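You operate a simulated robot arm through the tools that you are given. There is no shell and no other tool. Be economical: measure what you need, move in short steps, check, and stop when the job is done.

You run a simulated robot arm. Do the job below in one go: nothing can be reset, and whatever is moved stays where it is left.

## Task
Grease the top of the bearing hub with the red brush.
Fine: brush back, lid back on the grease tub.

Only the result counts: the job must be done as asked and must still hold three seconds after the hand-in. Knocking over, shifting, dropping, spilling or breaking anything else fails it. Lids that push on must go on centred and level and be pressed home; caps that screw on are set level and turned clockwise until they are tight.

## Robot
A 7-joint arm with a two-finger parallel gripper, fixed in place. Base frame: the origin is at the foot of the arm, x ahead of it, y to its left, z up; the work surface is at about z = 850. Readings come in mm, rad, newtons and seconds.
With the tool pointing down near the work surface it reaches from about 300 to 700 mm from the base axis. Its first joint turns from -1.152 to 1.152 rad. Payload 1.57 kg.
Tool frame: the origin (TCP) lies between the finger pads and is the grasp point; the fingertips stand 30 mm ahead of it; z points along the fingers, y is the line along which they close. Largest opening 110 mm; finger width 24, thickness 12; the body of the gripper, 48 by 112 mm, starts 78 mm behind the TCP.
Orientation is that of the tool frame in the base frame, as [roll, pitch, yaw] about the fixed x, y, z axes, in that order (R = Rz(yaw) Ry(pitch) Rx(roll)). With the fingers straight down and closing along the base's y, the tool's x points along the base's -x, its y along +y and its z along -z.

## Interface
- The arm moves only by the tool send_rows. Its argument "motion" is a list of rows, each a list of 7 numbers: the turn, a rotation vector about the tool's x, y, z in rad, then the shift along the tool's x, y, z in mm, then the gripper command, from -1 (shut) to 1 (fully open), values between in proportion. In form: [[wx, wy, wz, x, y, z, gripper], ...]. A call has 1 to 12 rows; each row shifts and turns the commanded pose from where the row before left it, along the tool's axes as they then stand. Rows are played at 5 a second. More than 50 mm and 0.15 rad between two rows, or a gripper value outside its range, and nothing of the call is played. Where a pose cannot be reached the arm comes as near as it can. A force on the tool above 40 N (or 10 N above the force at the start of the call, whichever is more), or a blocked arm, ends the call early, and 0.2 s more pass. The fingers move at their own pace (about 108 mm/s each) and stop on an object; they squeeze with about 43 N. The grip force told is the motor's: it shows also when the fingers shut on nothing. Time passes only in rows, and 0.2 s behind the last, so rows that do not move let the fingers close. It gives the time, the measured TCP pose, the force on the tool (base axes), the opening and the grip force at its end, in the units of the frame above (readings bear some noise).
- Cameras (640 x 400 px; columns grow to the right, rows downward): "scene" is fixed at [154.1, -396.5, 1381.8]; the picture's right is [0.85, -0.53, 0.00], its down [-0.41, -0.65, -0.64] and it looks along [0.34, 0.54, -0.77] (base axes); focal length 214 px, centre (320, 200). "wrist" rides on the gripper at [70, 16, -141] in the tool frame; the picture's right is [-0.23, 0.97, 0.00], its down [-0.86, -0.20, -0.48] and it looks along [-0.47, -0.11, 0.88] (tool axes); focal length 222 px, centre (320, 200). There is no depth. A picture from a camera that has moved, and an enlarged one, comes with that camera's place and axes in the base frame and with its lens.
- snapshot(camera): a new picture of that camera. No time passes.
- enlarge(camera, box): a new picture of the part [left, top, right, bottom] of that camera's present view, enlarged. No time passes.
- job_done(): hands the job in; it is judged then, once.

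Go step by step. Nothing tells you positions but the pictures and the camera data: compare them with the known pose of the tool, close in by small moves and look again before you grip or let go. The budget is 120 turns and 64 pictures, counting those below and the enlarged ones. Unless the task says otherwise, let go and move clear before handing in, and close with one line.

The tools are called after ">>>" by a JSON object that holds its "api" and its "payload". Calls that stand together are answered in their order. send_rows: Moves the arm, as the interface text tells. Its arguments: {"type":"object","properties":{"motion":{"type":"array","items":{"type":"array","items":{"type":"number"}}}},"required":["motion"]} The other tools are called the same way: snapshot (camera) takes a picture; enlarge (camera, box) takes an enlarged picture of a part of a camera's view; job_done () hands the job in.

At the start:

```text
time: 0.0
ee_pos: [368.0, 11.3, 1215.7]
ee_rot: [3.14, 0.0, -3.141]
wrist_force: [-0.6, -0.4, 0.7]
grip_width: 110.1
finger_force: 0.1
```

scene: 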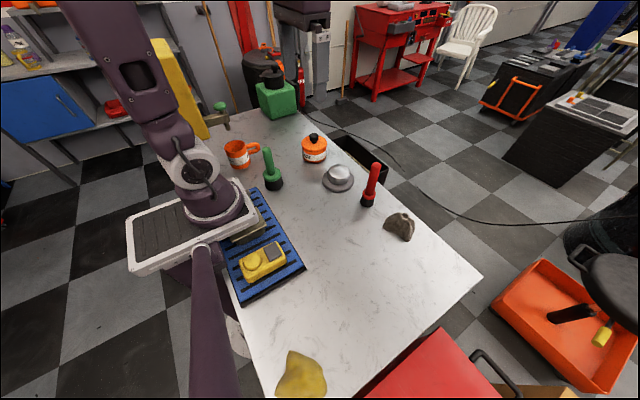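
wrist: 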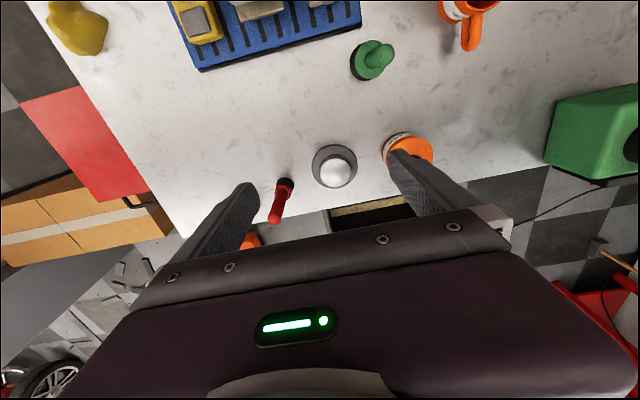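

I see a red brush standing upright, a grey hub, an orange tub with a lid, and a green brush as a distractor. I'll look closer to locate them.

>>> {"api": "enlarge", "payload": {"camera": "scene", "box": [280, 120, 440, 220]}}

>>> {"api": "enlarge", "payload": {"camera": "wrist", "box": [220, 100, 460, 250]}}

```text
4.00 times, centred on (360, 170) of scene
camera zoom: at [154.1, -396.5, 1381.8], right [0.85, -0.53, 0.0], down [-0.41, -0.65, -0.64], along [0.34, 0.54, -0.77], focal length 858 px, centre (160, 320)
```

zoom: 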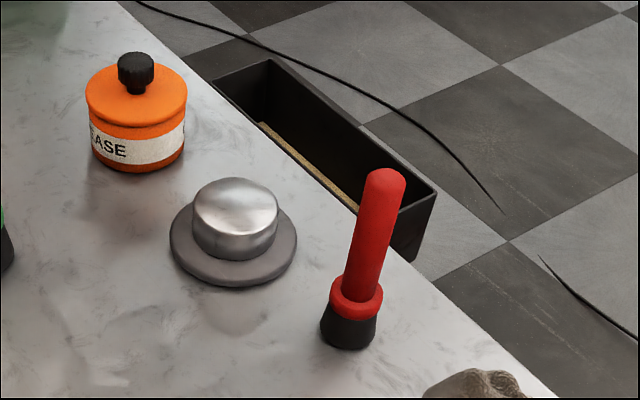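

```text
2.67 times, centred on (340, 175) of wrist
camera zoom: at [296.9, 27.3, 1357.9], right [0.23, 0.97, 0.0], down [0.86, -0.2, 0.48], along [0.47, -0.11, -0.88], focal length 592 px, centre (267, 267)
```

zoom: 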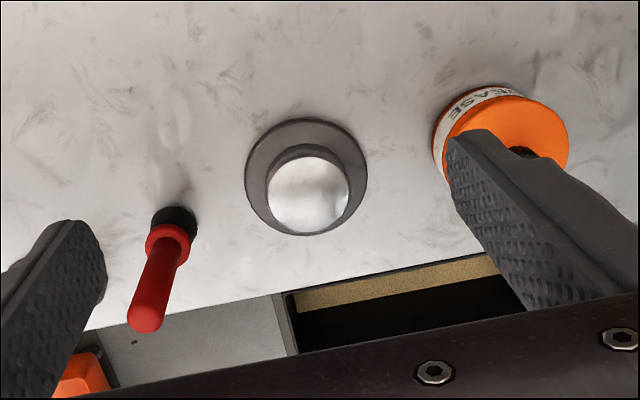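

The brush stands near (510,-112), the hub is at about (484,12) with its top near z 900, and the tub is at about (491,179) with the lid knob near z 905–939. I'll move above the lid and look again.

>>> {"api": "send_rows", "payload": {"motion": [[0, 0, 0, -20, 28, 20, 1], [0, 0, 0, -20, 28, 20, 1], [0, 0, 0, -20, 28, 20, 1], [0, 0, 0, -20, 28, 20, 1], [0, 0, 0, -20, 28, 20, 1], [0, 0, 0, -20, 28, 20, 1], [0, 0, 0, 0, 0, 40, 1], [0, 0, 0, 0, 0, 0, 1]]}}

>>> {"api": "snapshot", "payload": {"camera": "wrist"}}

>>> {"api": "snapshot", "payload": {"camera": "scene"}}

```text
time: 1.8
ee_pos: [488.4, 178.8, 1056.1]
ee_rot: [-3.141, -0.002, -3.141]
wrist_force: [-0.6, -0.2, -0.6]
grip_width: 110.1
finger_force: 0.0
```

```text
59 pictures are left
camera wrist: at [416.7, 195.8, 1198.3], right [0.23, 0.97, 0.0], down [0.85, -0.2, 0.48], along [0.47, -0.11, -0.88], focal length 222 px, centre (320, 200)
```

wrist: 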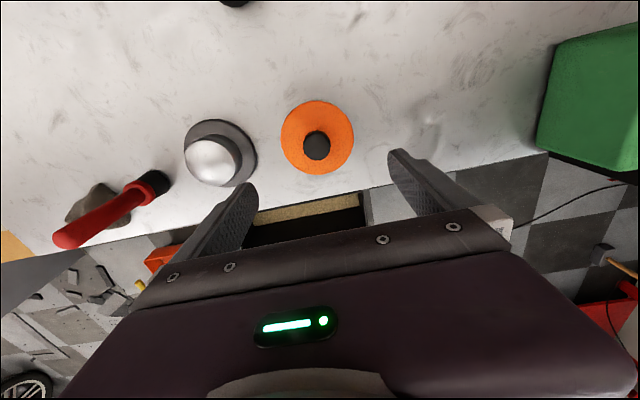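

```text
58 pictures are left
```

scene: 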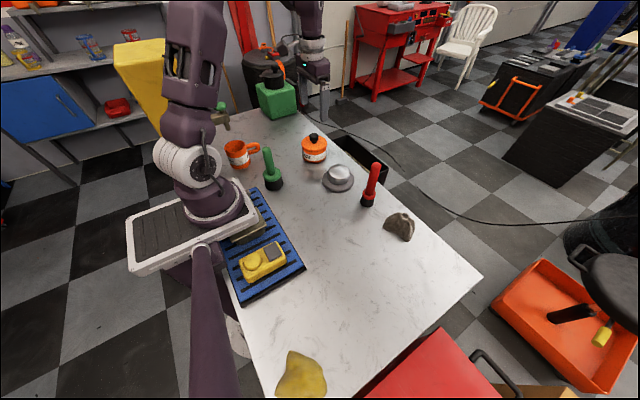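

The knob looks to be near (484,176) from the wrist view. I'll lower to just above it and check.

>>> {"api": "send_rows", "payload": {"motion": [[0, 0, 0, 2, -1.5, 40, 1], [0, 0, 0, 1, -1, 36, 1], [0, 0, 0, 0, 0, 0, 1]]}}

>>> {"api": "snapshot", "payload": {"camera": "wrist"}}

>>> {"api": "enlarge", "payload": {"camera": "scene", "box": [272, 100, 368, 160]}}

```text
time: 2.6
ee_pos: [483.4, 176.6, 981.6]
ee_rot: [3.141, 0.001, -3.141]
wrist_force: [-0.6, -0.6, -0.5]
grip_width: 110.0
finger_force: 0.1
```

```text
57 pictures are left
camera wrist: at [413.0, 194.4, 1123.8], right [0.23, 0.97, 0.0], down [0.86, -0.2, 0.48], along [0.47, -0.11, -0.88], focal length 222 px, centre (320, 200)
```

wrist: 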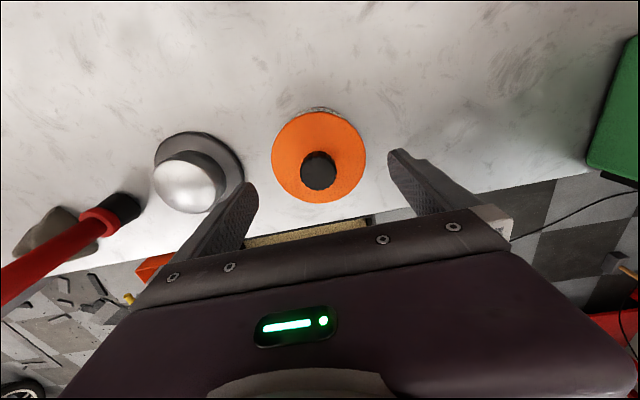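

```text
6.67 times, centred on (320, 130) of scene
camera zoom: at [154.1, -396.5, 1381.8], right [0.85, -0.53, 0.0], down [-0.41, -0.65, -0.64], along [0.34, 0.54, -0.77], focal length 1430 px, centre (320, 667)
```

zoom: 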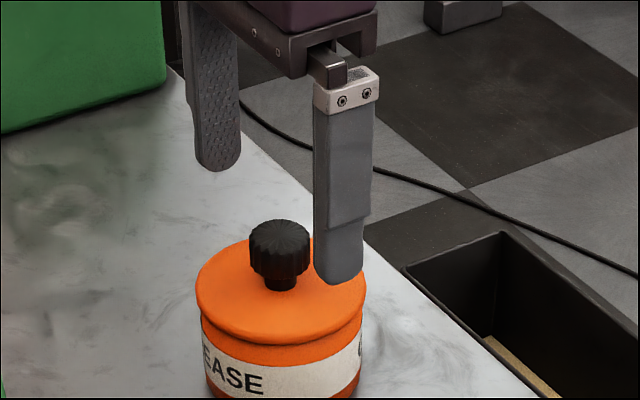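

The knob is between the fingers at about (483,177). I'll lower around it and check the side view before closing.

>>> {"api": "send_rows", "payload": {"motion": [[0, 0, 0, 0, 0.5, 20, 1], [0, 0, 0, 0, 0.3, 17, 1], [0, 0, 0, 0, 0, 0, 1]]}}

>>> {"api": "enlarge", "payload": {"camera": "scene", "box": [272, 110, 368, 170]}}

>>> {"api": "enlarge", "payload": {"camera": "wrist", "box": [220, 110, 420, 235]}}

```text
time: 3.4
ee_pos: [484.0, 176.2, 943.3]
ee_rot: [-3.141, 0.0, -3.141]
wrist_force: [0.4, 0.4, 0.0]
grip_width: 110.0
finger_force: 0.0
```

```text
6.67 times, centred on (320, 140) of scene
camera zoom: at [154.1, -396.5, 1381.8], right [0.85, -0.53, 0.0], down [-0.41, -0.65, -0.64], along [0.34, 0.54, -0.77], focal length 1430 px, centre (320, 600)
```

zoom: 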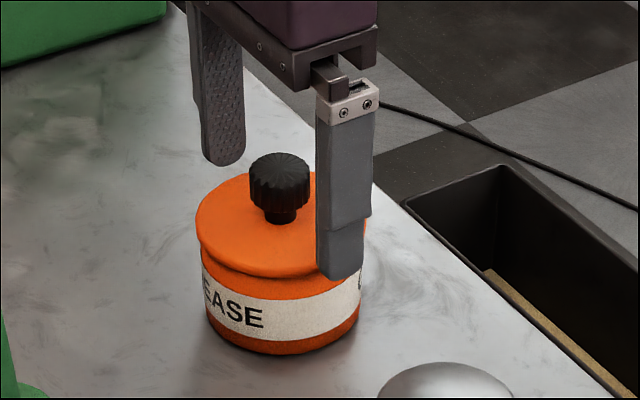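

```text
3.20 times, centred on (320, 172) of wrist
camera zoom: at [413.9, 193.5, 1085.4], right [0.23, 0.97, 0.0], down [0.85, -0.2, 0.48], along [0.47, -0.11, -0.88], focal length 711 px, centre (320, 288)
```

zoom: 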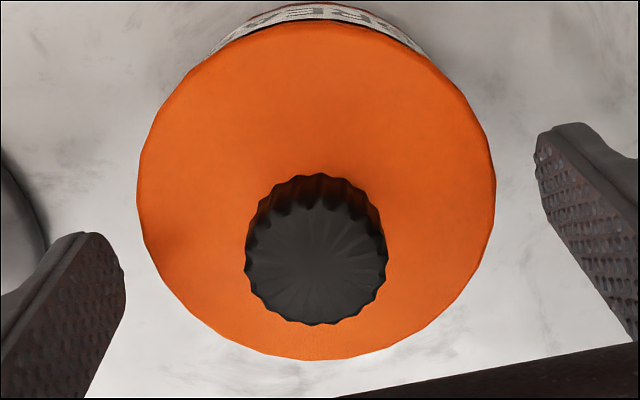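

The fingers straddle the knob but may be low relative to the lid surface. I'll raise 7 mm and close in stages.

>>> {"api": "send_rows", "payload": {"motion": [[0, 0, 0, 0, 0, -7, 1], [0, 0, 0, 0, 0, 0, 0.3], [0, 0, 0, 0, 0, 0, 0], [0, 0, 0, 0, 0, 0, -0.2], [0, 0, 0, 0, 0, 0, -0.3], [0, 0, 0, 0, 0, 0, -1], [0, 0, 0, 0, 0, 0, -1], [0, 0, 0, 0, 0, 0, -1]]}}

>>> {"api": "enlarge", "payload": {"camera": "scene", "box": [272, 110, 368, 170]}}

```text
time: 5.2
ee_pos: [484.2, 177.6, 950.8]
ee_rot: [-3.141, -0.001, -3.141]
wrist_force: [-0.5, -0.1, 0.2]
grip_width: 30.3
finger_force: 40.3
```

```text
6.67 times, centred on (320, 140) of scene
camera zoom: at [154.1, -396.5, 1381.8], right [0.85, -0.53, 0.0], down [-0.41, -0.65, -0.64], along [0.34, 0.54, -0.77], focal length 1430 px, centre (320, 600)
```

zoom: 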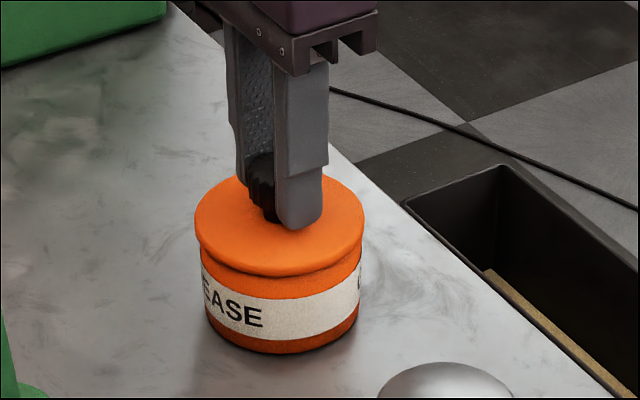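

Knob gripped (30 mm). I'll test with a small lift and see whether only the lid rises.

>>> {"api": "send_rows", "payload": {"motion": [[0, 0, 0, 0, 0, -2, -1], [0, 0, 0, 0, 0, -2, -1], [0, 0, 0, 0, 0, -2, -1]]}}

>>> {"api": "enlarge", "payload": {"camera": "scene", "box": [272, 110, 368, 170]}}

```text
time: 6.0
ee_pos: [484.2, 177.7, 956.2]
ee_rot: [-3.142, 0.001, 3.141]
wrist_force: [-0.3, -0.3, -0.4]
grip_width: 30.1
finger_force: 39.6
```

```text
6.67 times, centred on (320, 140) of scene
camera zoom: at [154.1, -396.5, 1381.8], right [0.85, -0.53, 0.0], down [-0.41, -0.65, -0.64], along [0.34, 0.54, -0.77], focal length 1430 px, centre (320, 600)
```

zoom: 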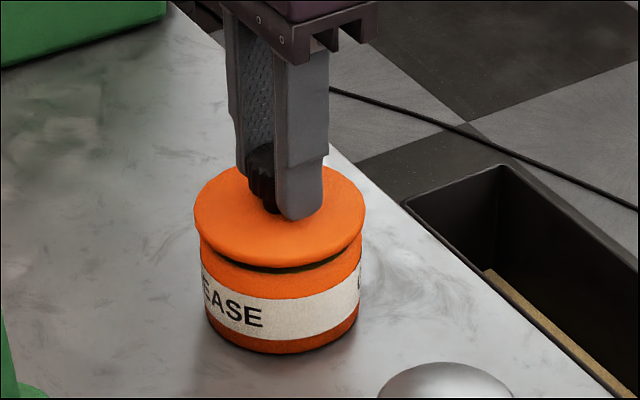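

The lid came free while the tub stayed put; the seated grip pose is (484.2, 177.6, 950.8). I'll carry the lid to the free spot near (385, 60).

>>> {"api": "send_rows", "payload": {"motion": [[0, 0, 0, 0, 0, -20, -1], [0, 0, 0, 0, 0, -20, -1], [0, 0, 0, 0, 0, -15, -1], [0, 0, 0, 20, -24, 0, -1], [0, 0, 0, 20, -24, 0, -1], [0, 0, 0, 20, -24, 0, -1], [0, 0, 0, 20, -24, 0, -1], [0, 0, 0, 19, -22, 0, -1], [0, 0, 0, 0, 0, 30, -1], [0, 0, 0, 0, 0, 30, -1], [0, 0, 0, 0, 0, 20, -1], [0, 0, 0, 0, 0, 0, -1]]}}

>>> {"api": "snapshot", "payload": {"camera": "scene"}}

>>> {"api": "enlarge", "payload": {"camera": "scene", "box": [256, 130, 384, 210]}}

```text
time: 8.6
ee_pos: [385.2, 59.9, 930.9]
ee_rot: [-3.141, -0.001, 3.141]
wrist_force: [0.3, -0.2, 0.2]
grip_width: 30.1
finger_force: 39.4
```

```text
51 pictures are left
```

scene: 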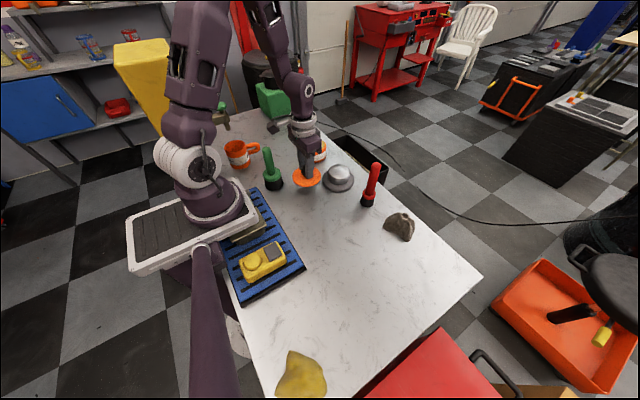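

```text
5.00 times, centred on (320, 170) of scene
camera zoom: at [154.1, -396.5, 1381.8], right [0.85, -0.53, 0.0], down [-0.41, -0.65, -0.64], along [0.34, 0.54, -0.77], focal length 1072 px, centre (320, 350)
```

zoom: 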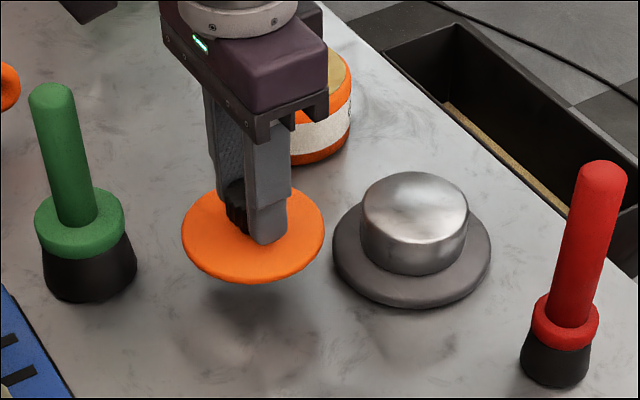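

The lid hangs clear of the table with free space beneath. I'll lower it gradually, watching the force.

>>> {"api": "send_rows", "payload": {"motion": [[0, 0, 0, 0, 0, 8, -1], [0, 0, 0, 0, 0, 6, -1], [0, 0, 0, 0, 0, 3, -1], [0, 0, 0, 0, 0, 0, -1]]}}

>>> {"api": "enlarge", "payload": {"camera": "scene", "box": [256, 130, 384, 210]}}

```text
time: 9.6
ee_pos: [384.4, 60.6, 913.7]
ee_rot: [-3.141, -0.001, -3.141]
wrist_force: [0.5, 0.7, -0.4]
grip_width: 30.3
finger_force: 39.4
```

```text
5.00 times, centred on (320, 170) of scene
camera zoom: at [154.1, -396.5, 1381.8], right [0.85, -0.53, 0.0], down [-0.41, -0.65, -0.64], along [0.34, 0.54, -0.77], focal length 1072 px, centre (320, 350)
```

zoom: 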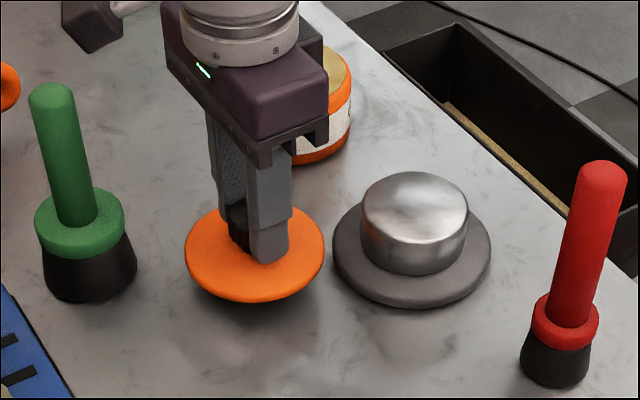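

Close to the table now; I'll go on in 1.5 mm steps.

>>> {"api": "send_rows", "payload": {"motion": [[0, 0, 0, 0, 0, 1.5, -1], [0, 0, 0, 0, 0, 1.5, -1], [0, 0, 0, 0, 0, 1.5, -1], [0, 0, 0, 0, 0, 1.5, -1], [0, 0, 0, 0, 0, 0, -1]]}}

```text
time: 10.8
ee_pos: [386.0, 59.3, 907.4]
ee_rot: [-3.141, -0.001, -3.142]
wrist_force: [-0.3, 0.6, -0.6]
grip_width: 30.3
finger_force: 39.1
```

>>> {"api": "send_rows", "payload": {"motion": [[0, 0, 0, 0, 0, 1.5, -1], [0, 0, 0, 0, 0, 1.5, -1], [0, 0, 0, 0, 0, 1.5, -1], [0, 0, 0, 0, 0, 0, -1]]}}

>>> {"api": "enlarge", "payload": {"camera": "scene", "box": [272, 150, 336, 190]}}

```text
time: 11.8
ee_pos: [385.1, 57.8, 904.6]
ee_rot: [3.141, 0.0, 3.14]
wrist_force: [-0.2, 0.1, -0.5]
grip_width: 30.5
finger_force: 39.9
```

```text
10.00 times, centred on (304, 170) of scene
camera zoom: at [154.1, -396.5, 1381.8], right [0.85, -0.53, 0.0], down [-0.41, -0.65, -0.64], along [0.34, 0.54, -0.77], focal length 2145 px, centre (480, 500)
```

zoom: 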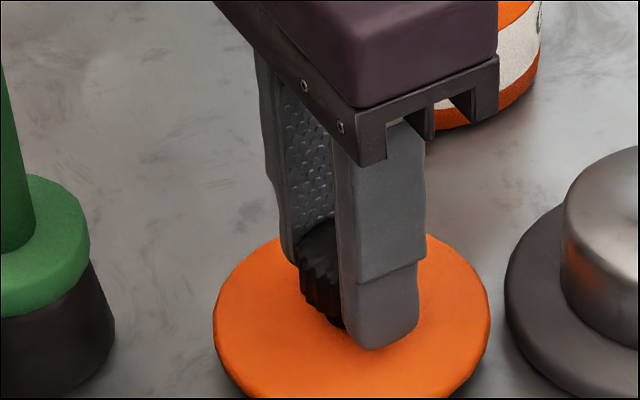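

No contact reading yet; I'll keep lowering slowly.

>>> {"api": "send_rows", "payload": {"motion": [[0, 0, 0, 0, 0, 1.5, -1], [0, 0, 0, 0, 0, 1.5, -1], [0, 0, 0, 0, 0, 0, -1]]}}

>>> {"api": "enlarge", "payload": {"camera": "scene", "box": [272, 160, 336, 200]}}

```text
time: 12.6
ee_pos: [385.5, 59.8, 900.7]
ee_rot: [3.141, -0.001, -3.141]
wrist_force: [-0.4, -0.2, -0.6]
grip_width: 30.4
finger_force: 39.6
```

```text
10.00 times, centred on (304, 180) of scene
camera zoom: at [154.1, -396.5, 1381.8], right [0.85, -0.53, 0.0], down [-0.41, -0.65, -0.64], along [0.34, 0.54, -0.77], focal length 2145 px, centre (480, 400)
```

zoom: 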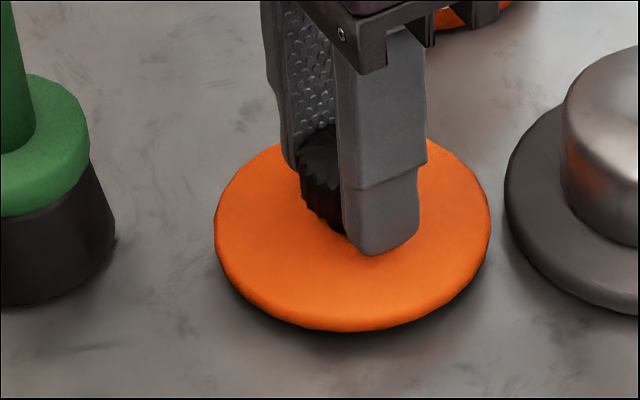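

A small shadow gap remains below the rim; lowering further.

>>> {"api": "send_rows", "payload": {"motion": [[0, 0, 0, 0, 0, 1.5, -1], [0, 0, 0, 0, 0, 1.5, -1], [0, 0, 0, 0, 0, 0, -1]]}}

```text
time: 13.4
ee_pos: [384.9, 57.8, 898.0]
ee_rot: [3.139, 0.0, -3.141]
wrist_force: [0.9, -0.2, -0.1]
grip_width: 30.2
finger_force: 39.6
```

>>> {"api": "send_rows", "payload": {"motion": [[0, 0, 0, 0, 0, 1, -1], [0, 0, 0, 0, 0, 1, -1], [0, 0, 0, 0, 0, 1, -1], [0, 0, 0, 0, 0, 0, -1]]}}

>>> {"api": "enlarge", "payload": {"camera": "scene", "box": [272, 160, 336, 200]}}

```text
time: 14.4
ee_pos: [384.6, 58.2, 894.4]
ee_rot: [-3.141, 0.0, 3.14]
wrist_force: [0.3, 0.2, 0.0]
grip_width: 30.4
finger_force: 39.6
```

```text
10.00 times, centred on (304, 180) of scene
camera zoom: at [154.1, -396.5, 1381.8], right [0.85, -0.53, 0.0], down [-0.41, -0.65, -0.64], along [0.34, 0.54, -0.77], focal length 2145 px, centre (480, 400)
```

zoom: 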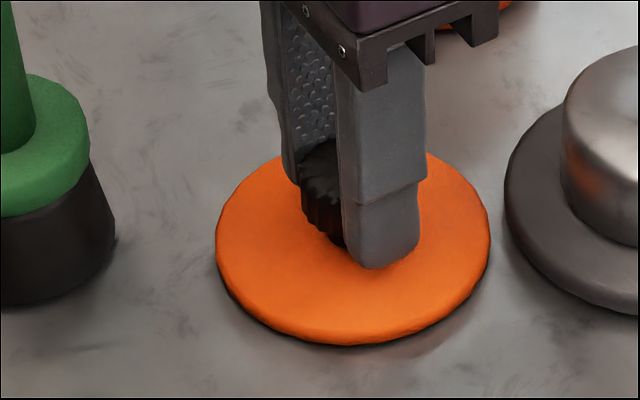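

Nearly touching; a few more 1 mm steps.

>>> {"api": "send_rows", "payload": {"motion": [[0, 0, 0, 0, 0, 1, -1], [0, 0, 0, 0, 0, 1, -1], [0, 0, 0, 0, 0, 0, -1]]}}

```text
time: 15.0
ee_pos: [384.2, 57.8, 894.0]
ee_rot: [3.141, 0.001, -3.137]
wrist_force: [-2.3, -0.9, 19.1]
grip_width: 30.1
finger_force: 39.8
stopped in row 2: the force on the tool passed its limit (the readings are from after the stop); the commanded pose is now the measured one
```

The lid is on the table (contact at z≈894). I'll release and rise.

>>> {"api": "send_rows", "payload": {"motion": [[0, 0, 0, 0, 0, -0.5, -1], [0, 0, 0, 0, 0, 0, -0.2], [0, 0, 0, 0, 0, 0, 0.1], [0, 0, 0, 0, 0, 0, 0.3], [0, 0, 0, 0, 0, -20, 0.3], [0, 0, 0, 0, 0, -40, 0.3], [0, 0, 0, 0, 0, -45, 0.3], [0, 0, 0, 0, 0, -45, 0.3], [0, 0, 0, 0, 0, -45, 1], [0, 0, 0, 0, 0, 0, 1]]}}

>>> {"api": "snapshot", "payload": {"camera": "wrist"}}

>>> {"api": "enlarge", "payload": {"camera": "scene", "box": [272, 125, 400, 205]}}

```text
time: 17.2
ee_pos: [383.5, 58.3, 1089.1]
ee_rot: [-3.14, 0.001, -3.14]
wrist_force: [-0.7, -0.6, -0.4]
grip_width: 109.9
finger_force: 0.1
```

```text
45 pictures are left
camera wrist: at [313.7, 75.7, 1230.1], right [0.23, 0.97, 0.0], down [0.85, -0.2, 0.48], along [0.47, -0.11, -0.88], focal length 222 px, centre (320, 200)
```

wrist: 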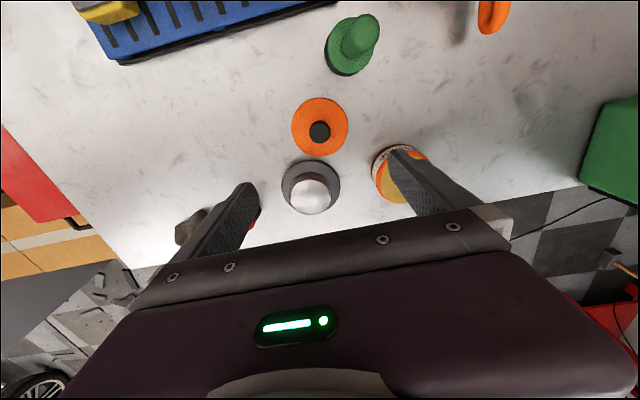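

```text
5.00 times, centred on (336, 165) of scene
camera zoom: at [154.1, -396.5, 1381.8], right [0.85, -0.53, 0.0], down [-0.41, -0.65, -0.64], along [0.34, 0.54, -0.77], focal length 1072 px, centre (240, 375)
```

zoom: 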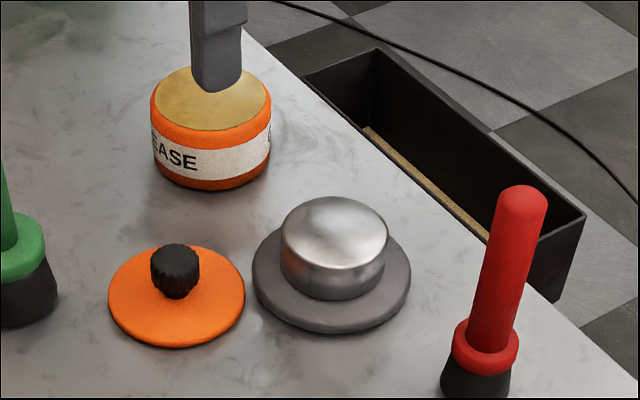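

The lid lies level and the tub is full of grease. Next I'll move over the red brush, near (510,-112).

>>> {"api": "send_rows", "payload": {"motion": [[0, 0, 0, -21, -28, -2, 1], [0, 0, 0, -21, -28, -2, 1], [0, 0, 0, -21, -28, -2, 1], [0, 0, 0, -21, -28, -2, 1], [0, 0, 0, -21, -28, -2, 1], [0, 0, 0, -21, -30, 0, 1], [0, 0, 0, 0, 0, 0, 1]]}}

>>> {"api": "snapshot", "payload": {"camera": "wrist"}}

>>> {"api": "enlarge", "payload": {"camera": "scene", "box": [324, 125, 420, 225]}}

```text
time: 18.8
ee_pos: [512.8, -112.8, 1097.3]
ee_rot: [3.14, 0.003, -3.14]
wrist_force: [-0.5, -0.1, 0.4]
grip_width: 110.1
finger_force: 0.0
```

```text
43 pictures are left
camera wrist: at [440.6, -95.6, 1238.8], right [0.23, 0.97, 0.0], down [0.85, -0.2, 0.48], along [0.47, -0.11, -0.88], focal length 222 px, centre (320, 200)
```

wrist: 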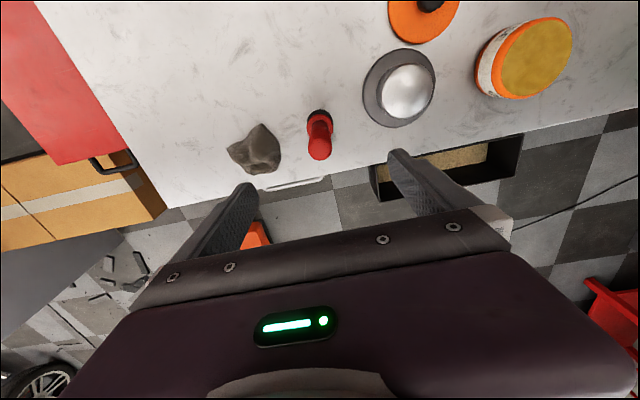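

```text
4.00 times, centred on (372, 175) of scene
camera zoom: at [154.1, -396.5, 1381.8], right [0.85, -0.53, 0.0], down [-0.41, -0.65, -0.64], along [0.34, 0.54, -0.77], focal length 858 px, centre (112, 300)
```

zoom: 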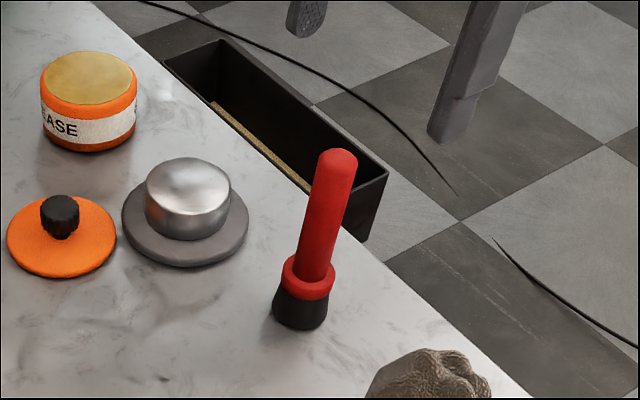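

The brush is near (505,-113) with its tip at about z 1010. I'll centre on it, lower beside the handle and check.

>>> {"api": "send_rows", "payload": {"motion": [[0, 0, 0, 4, 0, 30, 1], [0, 0, 0, 4, 0, 40, 1], [0, 0, 0, 0, 0, 30, 1], [0, 0, 0, 0, 0, 0, 1]]}}

>>> {"api": "snapshot", "payload": {"camera": "wrist"}}

>>> {"api": "enlarge", "payload": {"camera": "scene", "box": [324, 125, 420, 225]}}

```text
time: 19.8
ee_pos: [505.7, -112.4, 997.3]
ee_rot: [3.141, 0.001, 3.141]
wrist_force: [-0.6, -0.5, 0.1]
grip_width: 109.8
finger_force: 0.1
```

```text
41 pictures are left
camera wrist: at [433.4, -95.6, 1138.7], right [0.23, 0.97, 0.0], down [0.85, -0.2, 0.48], along [0.47, -0.11, -0.88], focal length 222 px, centre (320, 200)
```

wrist: 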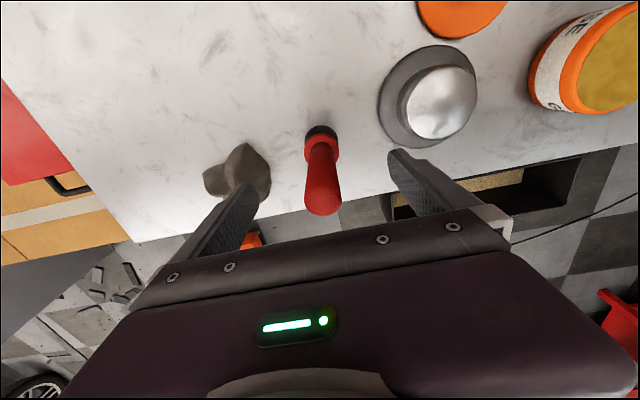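

```text
4.00 times, centred on (372, 175) of scene
camera zoom: at [154.1, -396.5, 1381.8], right [0.85, -0.53, 0.0], down [-0.41, -0.65, -0.64], along [0.34, 0.54, -0.77], focal length 858 px, centre (112, 300)
```

zoom: 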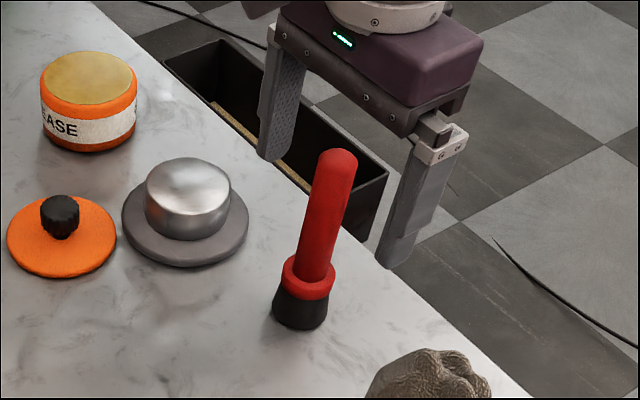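

The handle is between the fingers, offset a few mm. I'll correct, narrow the opening a bit to clear the rock, and descend to z≈950.

>>> {"api": "send_rows", "payload": {"motion": [[0, 0, 0, 4, 2, 0, 0.4], [0, 0, 0, 0, 0, 25, 0.4], [0, 0, 0, 0, 0, 22, 0.4], [0, 0, 0, 0, 0, 0, 0.4]]}}

>>> {"api": "enlarge", "payload": {"camera": "wrist", "box": [220, 110, 420, 235]}}

>>> {"api": "enlarge", "payload": {"camera": "scene", "box": [324, 145, 420, 215]}}

```text
time: 20.8
ee_pos: [501.5, -110.8, 950.7]
ee_rot: [3.141, 0.0, 3.141]
wrist_force: [-0.3, -0.2, 0.1]
grip_width: 77.0
finger_force: 0.0
```

```text
3.20 times, centred on (320, 172) of wrist
camera zoom: at [429.6, -94.3, 1093.1], right [0.23, 0.97, 0.0], down [0.85, -0.2, 0.48], along [0.47, -0.11, -0.88], focal length 711 px, centre (320, 288)
```

zoom: 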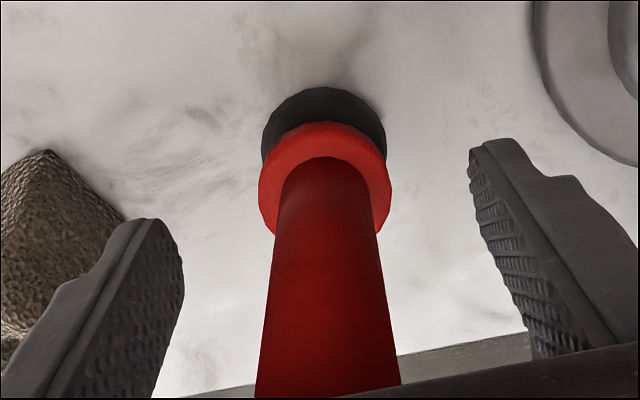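

```text
5.71 times, centred on (372, 180) of scene
camera zoom: at [154.1, -396.5, 1381.8], right [0.85, -0.53, 0.0], down [-0.41, -0.65, -0.64], along [0.34, 0.54, -0.77], focal length 1226 px, centre (23, 314)
```

zoom: 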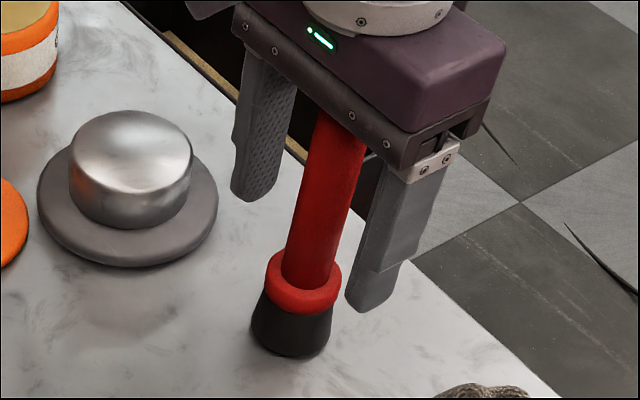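

Handle well centred between the fingers. Closing in stages.

>>> {"api": "send_rows", "payload": {"motion": [[0, 0, 0, -1, 0, 0, 0.1], [0, 0, 0, 0, 0, 0, -0.2], [0, 0, 0, 0, 0, 0, -0.35], [0, 0, 0, 0, 0, 0, -0.45], [0, 0, 0, 0, 0, 0, -0.55], [0, 0, 0, 0, 0, 0, -1], [0, 0, 0, 0, 0, 0, -1], [0, 0, 0, 0, 0, 0, -1]]}}

>>> {"api": "enlarge", "payload": {"camera": "scene", "box": [324, 145, 420, 215]}}

```text
time: 22.6
ee_pos: [501.8, -111.0, 950.9]
ee_rot: [-3.141, 0.001, 3.141]
wrist_force: [-0.8, 0.5, 0.3]
grip_width: 24.6
finger_force: 36.3
```

```text
5.71 times, centred on (372, 180) of scene
camera zoom: at [154.1, -396.5, 1381.8], right [0.85, -0.53, 0.0], down [-0.41, -0.65, -0.64], along [0.34, 0.54, -0.77], focal length 1226 px, centre (23, 314)
```

zoom: 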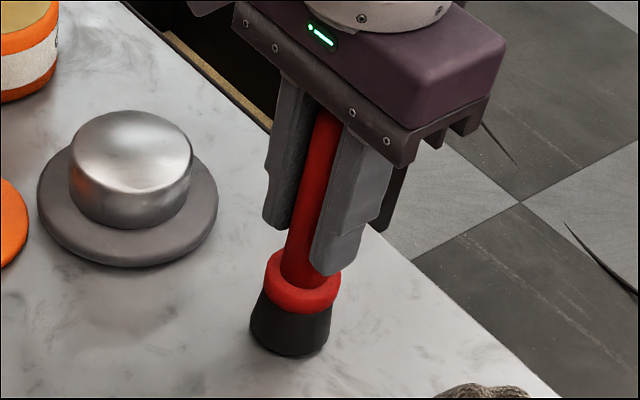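

Brush gripped at TCP z 950.9 (bristle bottom is 101 mm below). Lifting and carrying it over the tub.

>>> {"api": "send_rows", "payload": {"motion": [[0, 0, 0, 0, 0, -10, -1], [0, 0, 0, 0, 0, -30, -1], [0, 0, 0, 0, 0, -40, -1], [0, 0, 0, 0, 0, -40, -1], [0, 0, 0, 2, 41, 0, -1], [0, 0, 0, 3, 41, 0, -1], [0, 0, 0, 3, 41, 0, -1], [0, 0, 0, 3, 41, 0, -1], [0, 0, 0, 3, 41, 0, -1], [0, 0, 0, 2, 42, 0, -1], [0, 0, 0, 2, 42, 0, -1], [0, 0, 0, 0, 0, 0, -1]]}}

>>> {"api": "enlarge", "payload": {"camera": "scene", "box": [260, 70, 388, 170]}}

>>> {"api": "snapshot", "payload": {"camera": "wrist"}}

```text
time: 25.2
ee_pos: [480.2, 180.2, 1073.4]
ee_rot: [3.141, 0.003, -3.14]
wrist_force: [-0.4, 0.2, -0.6]
grip_width: 24.9
finger_force: 36.4
```

```text
4.00 times, centred on (324, 120) of scene
camera zoom: at [154.2, -396.5, 1381.8], right [0.85, -0.53, 0.0], down [-0.41, -0.65, -0.64], along [0.34, 0.54, -0.77], focal length 858 px, centre (304, 520)
```

zoom: 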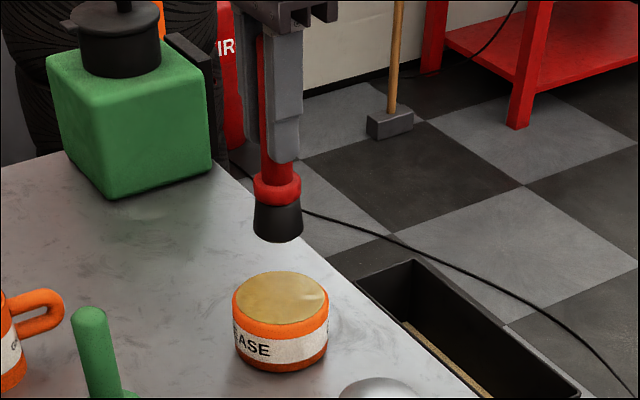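

```text
35 pictures are left
camera wrist: at [411.0, 196.7, 1214.6], right [0.23, 0.97, 0.0], down [0.85, -0.2, 0.48], along [0.47, -0.11, -0.88], focal length 222 px, centre (320, 200)
```

wrist: 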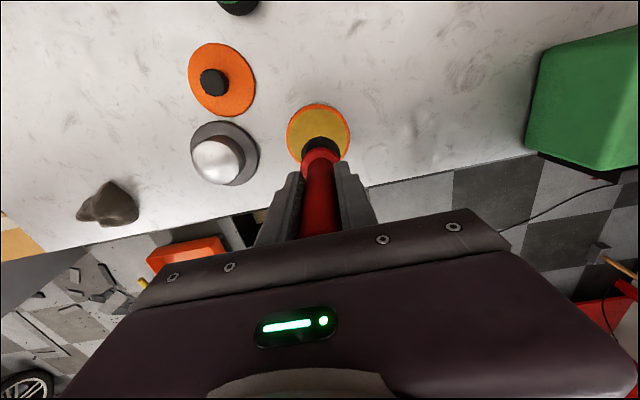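

Brush hangs straight over the tub; I'll centre on (484,178) and lower to about the rim height.

>>> {"api": "send_rows", "payload": {"motion": [[0, 0, 0, -3.5, -2, 20, -1], [0, 0, 0, 0, 0, 20, -1], [0, 0, 0, 0, 0, 12, -1], [0, 0, 0, 0, 0, 4, -1], [0, 0, 0, 0, 0, 0, -1]]}}

>>> {"api": "enlarge", "payload": {"camera": "scene", "box": [280, 110, 360, 165]}}

```text
time: 26.4
ee_pos: [485.7, 177.4, 1017.0]
ee_rot: [3.141, 0.003, -3.141]
wrist_force: [-0.5, 0.0, -0.4]
grip_width: 25.1
finger_force: 37.2
```

```text
7.27 times, centred on (320, 138) of scene
camera zoom: at [154.1, -396.5, 1381.8], right [0.85, -0.53, 0.0], down [-0.41, -0.65, -0.64], along [0.34, 0.54, -0.77], focal length 1560 px, centre (320, 654)
```

zoom: 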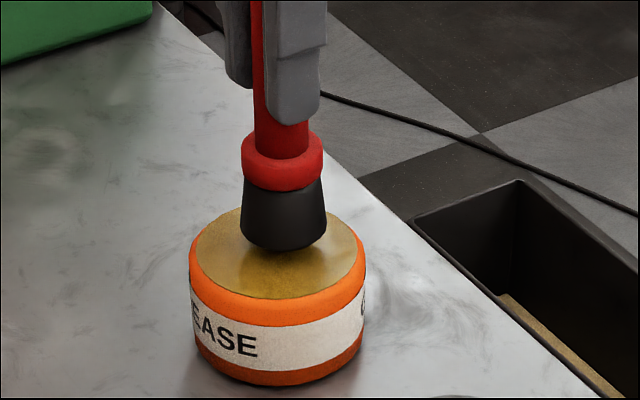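

Bristles are about 12 mm above the grease. Lowering in small steps until they dip.

>>> {"api": "send_rows", "payload": {"motion": [[0, 0, 0, 1, 0, 4, -1], [0, 0, 0, 0, 0, 3, -1], [0, 0, 0, 0, 0, 2, -1], [0, 0, 0, 0, 0, 2, -1], [0, 0, 0, 0, 0, 0, -1]]}}

>>> {"api": "enlarge", "payload": {"camera": "scene", "box": [280, 110, 360, 165]}}

```text
time: 27.6
ee_pos: [485.5, 177.1, 1008.1]
ee_rot: [3.138, 0.008, 3.141]
wrist_force: [-1.6, -2.3, 32.6]
grip_width: 25.1
finger_force: 37.1
```

```text
7.27 times, centred on (320, 138) of scene
camera zoom: at [153.6, -396.8, 1381.7], right [0.85, -0.53, 0.0], down [-0.41, -0.65, -0.64], along [0.34, 0.54, -0.77], focal length 1560 px, centre (320, 654)
```

zoom: 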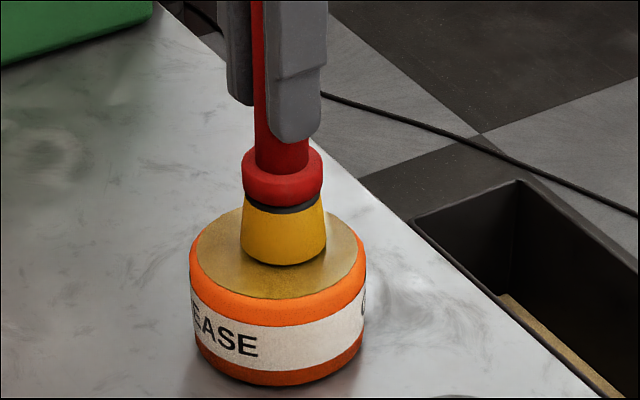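

The bristles are loaded (yellow). Lifting and moving over the hub.

>>> {"api": "send_rows", "payload": {"motion": [[0, 0, 0, 0, 0, -10, -1], [0, 0, 0, 0, 0, -30, -1], [0, 0, 0, 0, -40, 0, -1], [0, 0, 0, 0, -40, 0, -1], [0, 0, 0, 0, -40, 0, -1], [0, 0, 0, 0, -43, 0, -1], [0, 0, 0, 0, 0, 0, -1], [0, 0, 0, 0, 0, 0, -1]]}}

>>> {"api": "enlarge", "payload": {"camera": "scene", "box": [290, 125, 386, 200]}}

>>> {"api": "enlarge", "payload": {"camera": "wrist", "box": [220, 60, 420, 235]}}

```text
time: 29.4
ee_pos: [483.9, 12.8, 1045.9]
ee_rot: [3.14, 0.002, -3.14]
wrist_force: [0.2, -0.3, -0.8]
grip_width: 25.0
finger_force: 36.5
```

```text
5.33 times, centred on (338, 162) of scene
camera zoom: at [154.1, -396.5, 1381.8], right [0.85, -0.53, 0.0], down [-0.41, -0.65, -0.64], along [0.34, 0.54, -0.77], focal length 1144 px, centre (224, 400)
```

zoom: 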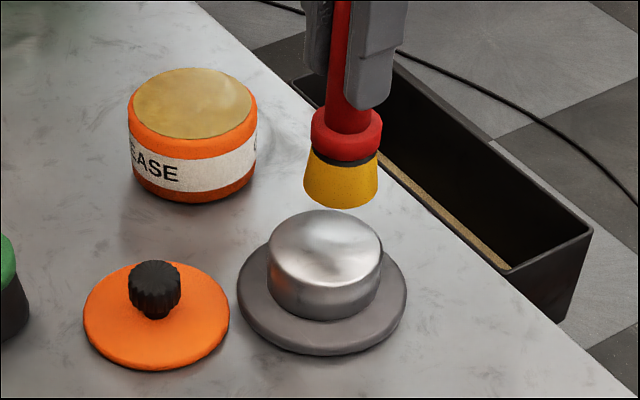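

```text
2.29 times, centred on (320, 148) of wrist
camera zoom: at [412.7, 28.7, 1187.9], right [0.23, 0.97, 0.0], down [0.85, -0.2, 0.48], along [0.47, -0.11, -0.88], focal length 508 px, centre (320, 320)
```

zoom: 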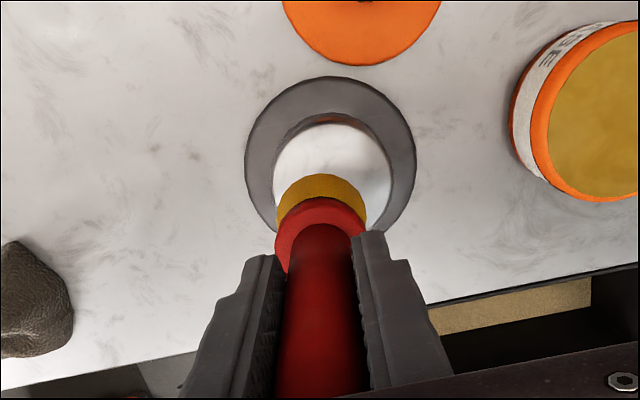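

The hub centre looks to be near (480,17), top near z 900. I'll centre on it and dab down gently with force checks.

>>> {"api": "send_rows", "payload": {"motion": [[0, 0, 0, 4, 4, 20, -1], [0, 0, 0, 0, 0, 17, -1], [0, 0, 0, 0, 0, 2, -1], [0, 0, 0, 0, 0, 2, -1], [0, 0, 0, 0, 0, 2, -1], [0, 0, 0, 0, 0, 0, -1]]}}

>>> {"api": "enlarge", "payload": {"camera": "scene", "box": [290, 135, 386, 210]}}

```text
time: 30.8
ee_pos: [480.6, 19.0, 1002.7]
ee_rot: [-3.141, 0.001, 3.141]
wrist_force: [0.1, 0.2, -1.7]
grip_width: 25.3
finger_force: 37.1
```

```text
5.33 times, centred on (338, 172) of scene
camera zoom: at [154.1, -396.5, 1381.8], right [0.85, -0.53, 0.0], down [-0.41, -0.65, -0.64], along [0.34, 0.54, -0.77], focal length 1144 px, centre (224, 347)
```

zoom: 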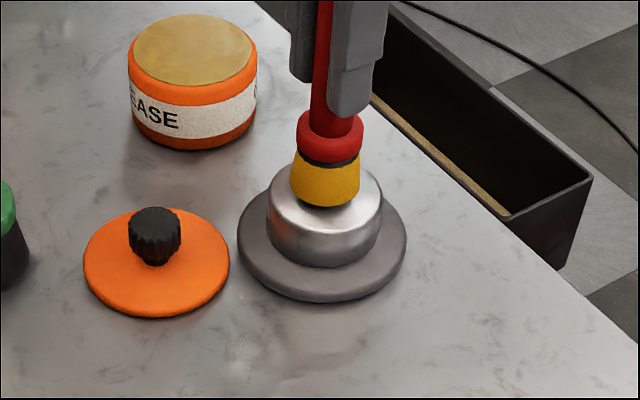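

Aligned over the hub with a small gap left. Continuing down in small steps.

>>> {"api": "send_rows", "payload": {"motion": [[0, 0, 0, 0, -1, 2, -1], [0, 0, 0, 0, 0, 1.5, -1], [0, 0, 0, 0, 0, 1.5, -1], [0, 0, 0, 0, 0, 0, -1]]}}

>>> {"api": "enlarge", "payload": {"camera": "scene", "box": [290, 135, 386, 210]}}

```text
time: 31.8
ee_pos: [480.7, 17.3, 998.5]
ee_rot: [3.139, 0.006, -3.14]
wrist_force: [-4.2, 0.9, 24.7]
grip_width: 24.7
finger_force: 36.5
```

```text
5.33 times, centred on (338, 172) of scene
camera zoom: at [153.6, -396.5, 1381.8], right [0.85, -0.53, 0.0], down [-0.41, -0.65, -0.64], along [0.34, 0.54, -0.77], focal length 1144 px, centre (224, 347)
```

zoom: 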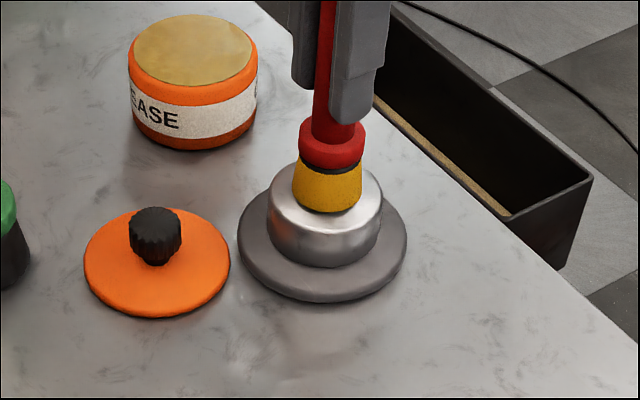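

Contact with the hub at about 25 N. I'll lift off slightly to see what the dab left.

>>> {"api": "send_rows", "payload": {"motion": [[0, 0, 0, 0, 0, -10, -1], [0, 0, 0, 0, 0, -25, -1], [0, 0, 0, -30, 0, 0, -1], [0, 0, 0, 0, 0, 0, -1]]}}

>>> {"api": "enlarge", "payload": {"camera": "wrist", "box": [220, 60, 420, 235]}}

>>> {"api": "enlarge", "payload": {"camera": "scene", "box": [290, 135, 386, 210]}}

```text
time: 32.8
ee_pos: [510.2, 16.3, 1030.9]
ee_rot: [3.141, 0.0, 3.139]
wrist_force: [0.9, -0.5, -0.8]
grip_width: 25.0
finger_force: 36.7
```

```text
2.29 times, centred on (320, 148) of wrist
camera zoom: at [440.0, 33.2, 1173.4], right [0.23, 0.97, 0.0], down [0.85, -0.2, 0.48], along [0.47, -0.11, -0.88], focal length 508 px, centre (320, 320)
```

zoom: 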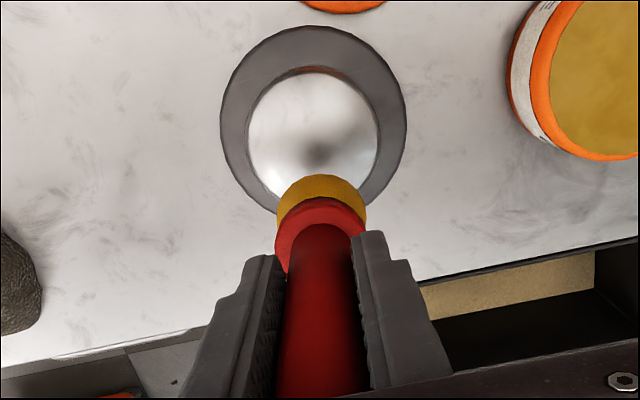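

```text
5.33 times, centred on (338, 172) of scene
camera zoom: at [154.1, -396.5, 1381.8], right [0.85, -0.53, 0.0], down [-0.41, -0.65, -0.64], along [0.34, 0.54, -0.77], focal length 1144 px, centre (224, 347)
```

zoom: 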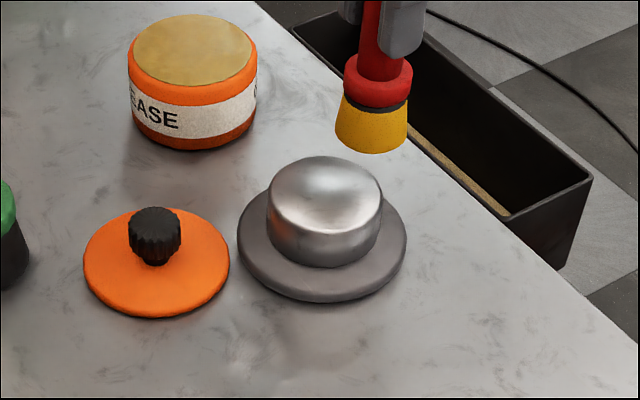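

One dab leaves nothing, so it needs strokes. I'll press lightly and rub along y across the top, within the rim.

>>> {"api": "send_rows", "payload": {"motion": [[0, 0, 0, 31, -4, 0, -1], [0, 0, 0, 0, 0, 20, -1], [0, 0, 0, 0, 0, 10, -1], [0, 0, 0, 0, 0, 2, -1], [0, 0, 0, 0, 0, 0, -1]]}}

```text
time: 34.0
ee_pos: [480.9, 13.6, 999.9]
ee_rot: [3.141, 0.002, 3.141]
wrist_force: [0.0, -0.1, -0.6]
grip_width: 25.1
finger_force: 36.1
```

>>> {"api": "send_rows", "payload": {"motion": [[0, 0, 0, 0, 0, 1.5, -1], [0, 0, 0, 0, 4, 0, -1], [0, 0, 0, 0, 4, 0, -1], [0, 0, 0, 0, 4, 0, -1], [0, 0, 0, 0, -4, 0, -1], [0, 0, 0, 0, -4, 0, -1], [0, 0, 0, 0, -4, 0, -1]]}}

>>> {"api": "enlarge", "payload": {"camera": "scene", "box": [290, 135, 386, 210]}}

```text
time: 35.6
ee_pos: [479.7, 13.8, 998.8]
ee_rot: [3.141, 0.001, -3.14]
wrist_force: [0.5, -0.6, 0.2]
grip_width: 24.7
finger_force: 36.5
```

```text
5.33 times, centred on (338, 172) of scene
camera zoom: at [154.1, -396.5, 1381.8], right [0.85, -0.53, 0.0], down [-0.41, -0.65, -0.64], along [0.34, 0.54, -0.77], focal length 1144 px, centre (224, 347)
```

zoom: 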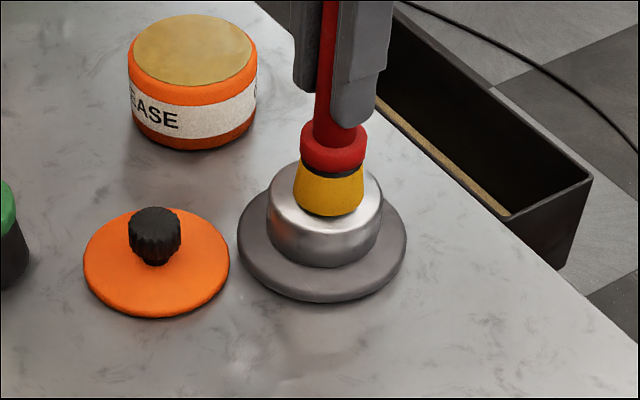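

Not in contact during that pass. I'll go 1.5 mm deeper and stroke again.

>>> {"api": "send_rows", "payload": {"motion": [[0, 0, 0, 0, 0, 1, -1], [0, 0, 0, 0, 0, 0.5, -1], [0, 0, 0, 0, 3, 0, -1], [0, 0, 0, 0, 3, 0, -1], [0, 0, 0, 0, 4, 0, -1], [0, 0, 0, 0, -4, 0, -1], [0, 0, 0, 0, -3, 0, -1], [0, 0, 0, 0, -3, 0, -1]]}}

>>> {"api": "enlarge", "payload": {"camera": "scene", "box": [290, 135, 386, 210]}}

```text
time: 37.4
ee_pos: [480.3, 13.6, 997.0]
ee_rot: [3.141, 0.003, -3.14]
wrist_force: [-0.7, 11.5, 30.5]
grip_width: 25.0
finger_force: 36.6
```

```text
5.33 times, centred on (338, 172) of scene
camera zoom: at [153.7, -396.2, 1381.9], right [0.85, -0.53, 0.0], down [-0.41, -0.65, -0.64], along [0.34, 0.54, -0.77], focal length 1144 px, centre (224, 347)
```

zoom: 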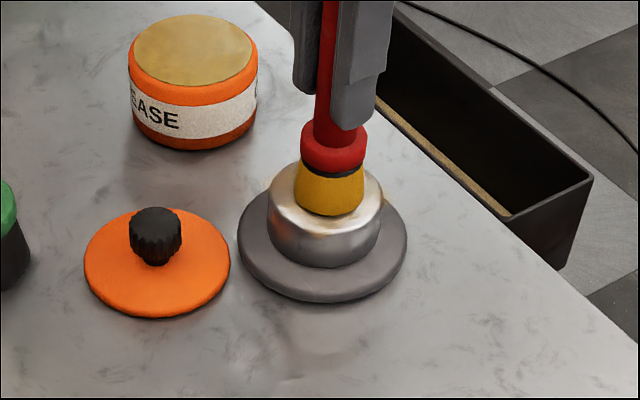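

In contact now, and a hint of tint appears on the hub. I'll ease the pressure slightly and make more strokes across the top.

>>> {"api": "send_rows", "payload": {"motion": [[0, 0, 0, 0, 0, -0.5, -1], [0, 0, 0, -4, 4, 0, -1], [0, 0, 0, -4, 4, 0, -1], [0, 0, 0, 0, 5, 0, -1], [0, 0, 0, 4, 0, 0, -1], [0, 0, 0, 5, 0, 0, -1], [0, 0, 0, 4, -2, 0, -1], [0, 0, 0, 0, -5, 0, -1], [0, 0, 0, 0, -5, 0, -1], [0, 0, 0, -5, -2, 0, -1], [0, 0, 0, 0, 5, 0, -1]]}}

>>> {"api": "enlarge", "payload": {"camera": "scene", "box": [290, 135, 386, 210]}}

```text
time: 39.8
ee_pos: [480.3, 18.2, 997.2]
ee_rot: [-3.141, 0.002, 3.14]
wrist_force: [0.3, -1.1, -0.8]
grip_width: 25.0
finger_force: 36.3
```

```text
5.33 times, centred on (338, 172) of scene
camera zoom: at [154.1, -396.5, 1381.8], right [0.85, -0.53, 0.0], down [-0.41, -0.65, -0.64], along [0.34, 0.54, -0.77], focal length 1144 px, centre (224, 347)
```

zoom: 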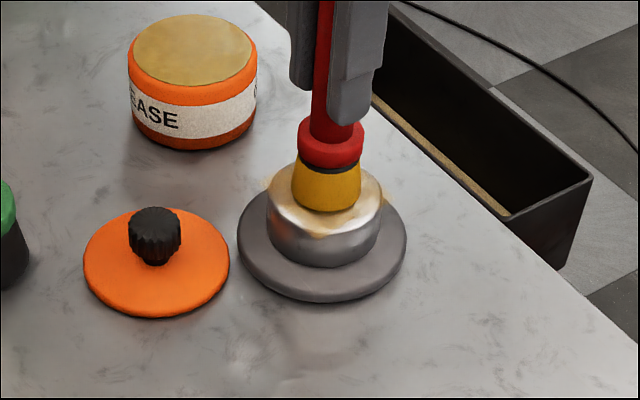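

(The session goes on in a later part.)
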